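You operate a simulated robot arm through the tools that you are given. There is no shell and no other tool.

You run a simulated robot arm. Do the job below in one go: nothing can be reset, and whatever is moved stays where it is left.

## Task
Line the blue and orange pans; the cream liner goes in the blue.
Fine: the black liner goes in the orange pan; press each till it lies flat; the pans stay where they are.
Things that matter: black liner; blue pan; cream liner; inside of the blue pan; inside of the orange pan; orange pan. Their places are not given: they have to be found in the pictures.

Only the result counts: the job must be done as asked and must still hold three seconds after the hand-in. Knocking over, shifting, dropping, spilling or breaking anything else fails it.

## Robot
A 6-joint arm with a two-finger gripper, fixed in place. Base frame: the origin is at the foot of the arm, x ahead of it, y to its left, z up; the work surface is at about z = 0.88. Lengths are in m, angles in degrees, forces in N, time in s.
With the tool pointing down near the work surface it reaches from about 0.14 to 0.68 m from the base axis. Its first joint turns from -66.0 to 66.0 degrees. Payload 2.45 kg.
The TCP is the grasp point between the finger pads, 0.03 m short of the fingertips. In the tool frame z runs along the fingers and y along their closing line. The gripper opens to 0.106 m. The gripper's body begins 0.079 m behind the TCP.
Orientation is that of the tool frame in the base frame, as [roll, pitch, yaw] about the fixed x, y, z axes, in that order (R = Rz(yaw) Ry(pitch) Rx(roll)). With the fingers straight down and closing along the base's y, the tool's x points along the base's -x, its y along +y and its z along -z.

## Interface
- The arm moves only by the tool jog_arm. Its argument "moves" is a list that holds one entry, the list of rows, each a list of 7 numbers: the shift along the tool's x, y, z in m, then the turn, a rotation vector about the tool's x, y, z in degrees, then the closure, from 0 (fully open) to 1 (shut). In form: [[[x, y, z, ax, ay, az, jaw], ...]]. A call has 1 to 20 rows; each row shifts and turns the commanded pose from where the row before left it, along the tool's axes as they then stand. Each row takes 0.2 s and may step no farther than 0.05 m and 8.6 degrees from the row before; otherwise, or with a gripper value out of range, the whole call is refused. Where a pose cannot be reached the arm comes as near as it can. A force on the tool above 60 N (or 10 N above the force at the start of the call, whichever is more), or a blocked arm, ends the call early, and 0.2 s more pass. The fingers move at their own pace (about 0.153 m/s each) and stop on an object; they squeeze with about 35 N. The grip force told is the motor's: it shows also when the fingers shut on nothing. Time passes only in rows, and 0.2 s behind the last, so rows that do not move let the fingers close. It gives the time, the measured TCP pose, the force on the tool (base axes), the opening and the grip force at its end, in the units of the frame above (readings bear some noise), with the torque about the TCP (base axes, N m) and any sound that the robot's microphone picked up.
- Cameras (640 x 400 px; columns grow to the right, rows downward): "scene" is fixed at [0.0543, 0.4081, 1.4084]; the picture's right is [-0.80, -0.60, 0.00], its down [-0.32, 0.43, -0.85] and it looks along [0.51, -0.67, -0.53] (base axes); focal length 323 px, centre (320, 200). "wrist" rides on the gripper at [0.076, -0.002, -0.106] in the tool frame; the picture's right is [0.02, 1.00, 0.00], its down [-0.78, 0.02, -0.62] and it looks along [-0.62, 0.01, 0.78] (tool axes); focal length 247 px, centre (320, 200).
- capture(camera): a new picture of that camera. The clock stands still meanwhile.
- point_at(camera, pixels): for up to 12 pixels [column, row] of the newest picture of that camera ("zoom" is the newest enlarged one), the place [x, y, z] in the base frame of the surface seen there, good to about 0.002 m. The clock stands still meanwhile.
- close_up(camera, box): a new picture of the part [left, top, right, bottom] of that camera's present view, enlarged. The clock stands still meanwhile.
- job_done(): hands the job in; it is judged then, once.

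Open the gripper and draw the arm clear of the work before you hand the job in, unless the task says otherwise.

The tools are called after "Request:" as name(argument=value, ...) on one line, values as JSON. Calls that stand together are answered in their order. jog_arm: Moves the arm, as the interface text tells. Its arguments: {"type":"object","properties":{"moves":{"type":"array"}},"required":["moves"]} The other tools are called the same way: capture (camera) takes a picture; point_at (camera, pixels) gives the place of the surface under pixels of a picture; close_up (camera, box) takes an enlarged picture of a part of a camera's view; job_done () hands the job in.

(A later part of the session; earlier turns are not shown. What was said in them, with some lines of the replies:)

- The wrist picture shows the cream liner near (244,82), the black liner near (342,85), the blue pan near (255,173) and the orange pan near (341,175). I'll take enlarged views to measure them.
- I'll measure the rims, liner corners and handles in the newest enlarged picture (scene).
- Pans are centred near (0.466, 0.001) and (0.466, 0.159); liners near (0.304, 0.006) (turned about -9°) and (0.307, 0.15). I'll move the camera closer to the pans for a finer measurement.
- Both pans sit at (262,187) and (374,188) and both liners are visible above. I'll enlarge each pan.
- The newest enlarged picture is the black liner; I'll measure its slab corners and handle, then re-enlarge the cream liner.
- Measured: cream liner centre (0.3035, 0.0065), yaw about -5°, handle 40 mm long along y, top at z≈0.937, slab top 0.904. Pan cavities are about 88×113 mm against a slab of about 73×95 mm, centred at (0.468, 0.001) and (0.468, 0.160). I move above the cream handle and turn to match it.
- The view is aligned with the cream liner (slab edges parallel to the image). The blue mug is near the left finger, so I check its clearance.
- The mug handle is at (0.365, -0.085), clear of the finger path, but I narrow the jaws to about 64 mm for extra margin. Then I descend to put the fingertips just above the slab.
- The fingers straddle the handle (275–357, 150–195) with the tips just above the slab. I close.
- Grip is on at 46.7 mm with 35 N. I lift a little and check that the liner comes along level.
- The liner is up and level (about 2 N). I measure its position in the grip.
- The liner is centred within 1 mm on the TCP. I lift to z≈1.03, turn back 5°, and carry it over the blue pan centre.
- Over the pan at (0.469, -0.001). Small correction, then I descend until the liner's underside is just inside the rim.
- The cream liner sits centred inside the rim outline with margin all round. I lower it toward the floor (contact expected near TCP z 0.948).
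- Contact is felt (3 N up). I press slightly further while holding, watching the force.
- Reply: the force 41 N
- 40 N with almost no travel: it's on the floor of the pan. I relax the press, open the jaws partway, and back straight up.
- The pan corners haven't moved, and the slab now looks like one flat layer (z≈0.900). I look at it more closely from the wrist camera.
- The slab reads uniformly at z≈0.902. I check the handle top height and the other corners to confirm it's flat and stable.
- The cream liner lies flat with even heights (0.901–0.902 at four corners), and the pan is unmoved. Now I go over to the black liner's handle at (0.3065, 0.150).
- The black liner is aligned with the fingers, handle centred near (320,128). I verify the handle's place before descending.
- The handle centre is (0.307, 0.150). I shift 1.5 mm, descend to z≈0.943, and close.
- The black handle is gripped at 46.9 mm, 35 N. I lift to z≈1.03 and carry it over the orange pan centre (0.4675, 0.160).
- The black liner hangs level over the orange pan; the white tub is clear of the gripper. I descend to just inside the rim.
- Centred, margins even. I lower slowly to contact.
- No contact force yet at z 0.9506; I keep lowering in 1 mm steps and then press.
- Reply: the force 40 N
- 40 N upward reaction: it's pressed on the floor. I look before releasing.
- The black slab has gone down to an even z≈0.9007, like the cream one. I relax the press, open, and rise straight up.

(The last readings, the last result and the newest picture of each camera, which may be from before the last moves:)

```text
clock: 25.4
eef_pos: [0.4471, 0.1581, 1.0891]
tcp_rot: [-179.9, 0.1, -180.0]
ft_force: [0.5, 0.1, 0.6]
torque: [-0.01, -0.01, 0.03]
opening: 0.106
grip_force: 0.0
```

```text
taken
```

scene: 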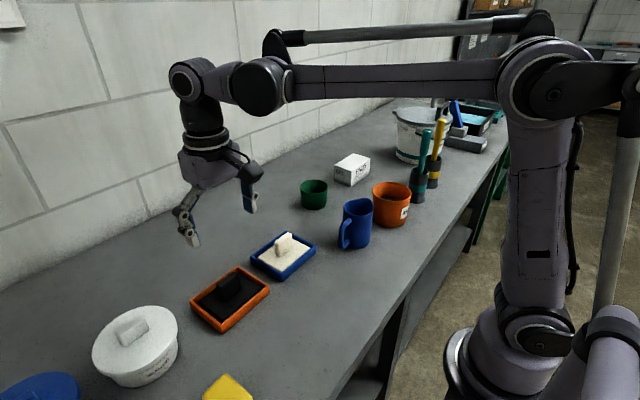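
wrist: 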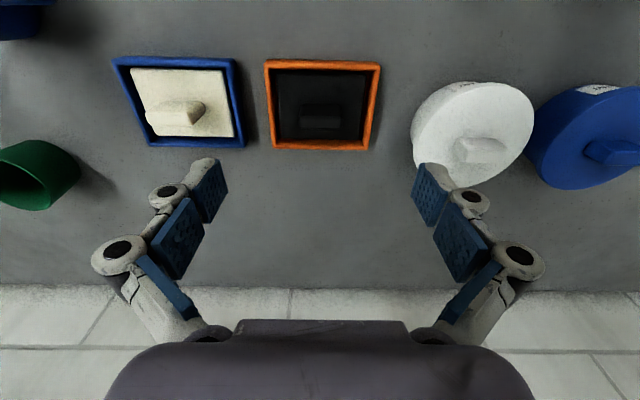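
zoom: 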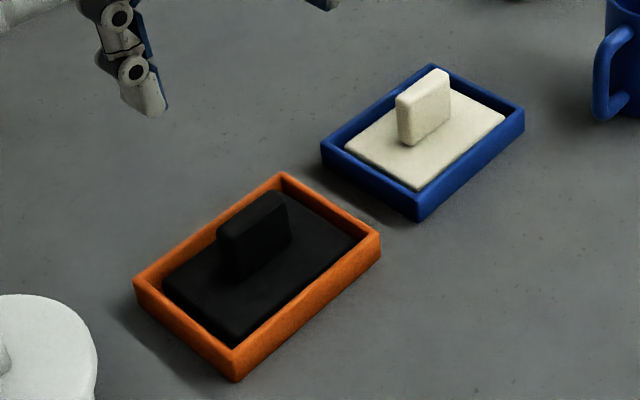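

Both liners are seated in their pans and nothing else has moved. I check slab heights and rim positions a last time.

Request:
point_at(camera="zoom", pixels=[[170, 285], [235, 330], [345, 245], [290, 210], [220, 300], [430, 72], [520, 113], [418, 188], [325, 146], [280, 176], [378, 237], [236, 355]])

Request:
close_up(camera="wrist", box=[100, 40, 400, 165])

Request:
point_at(camera="zoom", pixels=[[75, 100], [275, 100], [120, 200], [280, 240], [390, 100], [550, 105], [390, 220], [540, 220]])

```text
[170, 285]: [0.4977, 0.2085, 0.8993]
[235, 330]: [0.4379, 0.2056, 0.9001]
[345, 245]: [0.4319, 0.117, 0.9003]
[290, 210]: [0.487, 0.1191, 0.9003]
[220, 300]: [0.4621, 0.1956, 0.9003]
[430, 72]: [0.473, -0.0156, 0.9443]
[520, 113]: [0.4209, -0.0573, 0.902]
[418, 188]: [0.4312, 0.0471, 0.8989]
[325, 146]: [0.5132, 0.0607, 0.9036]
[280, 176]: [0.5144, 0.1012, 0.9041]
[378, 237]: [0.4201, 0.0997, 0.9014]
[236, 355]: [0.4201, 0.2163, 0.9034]
```

```text
2.13 times, centred on (250, 102) of wrist
```

zoom: 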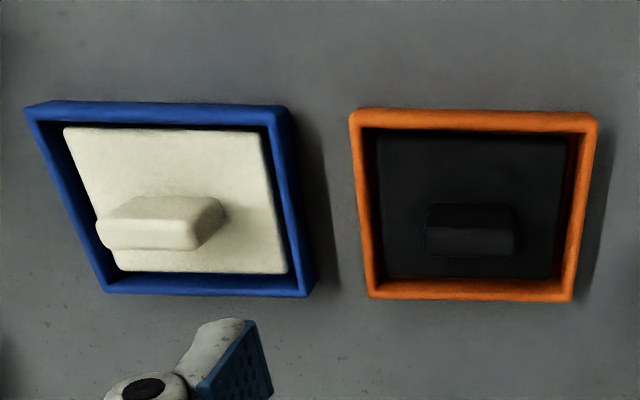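

```text
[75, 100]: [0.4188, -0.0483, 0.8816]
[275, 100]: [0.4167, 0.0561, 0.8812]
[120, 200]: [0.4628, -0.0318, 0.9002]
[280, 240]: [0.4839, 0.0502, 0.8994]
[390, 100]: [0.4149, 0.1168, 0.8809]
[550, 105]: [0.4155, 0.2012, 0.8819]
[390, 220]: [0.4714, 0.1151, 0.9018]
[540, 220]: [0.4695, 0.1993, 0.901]
```

Both slabs are level at z≈0.900 and the pan rims are where they were at the start. The gripper is open and clear at z≈1.09, so I hand in the job.

Request:
job_done()

```text
The job is handed in.
```

The cream liner is in the blue pan and the black liner is in the orange pan. Both are pressed flat, and I've handed the job in.

- **Flatness:** each liner was pressed against the pan floor to about 40 N. Both then measured level across the slab, at about z = 0.900.
- **Pans:** their rims measured the same as at the start, within the 2 mm measuring error, and nothing else looked moved in the last pictures.
- **Arm:** the gripper was open and well above the work at hand-in.
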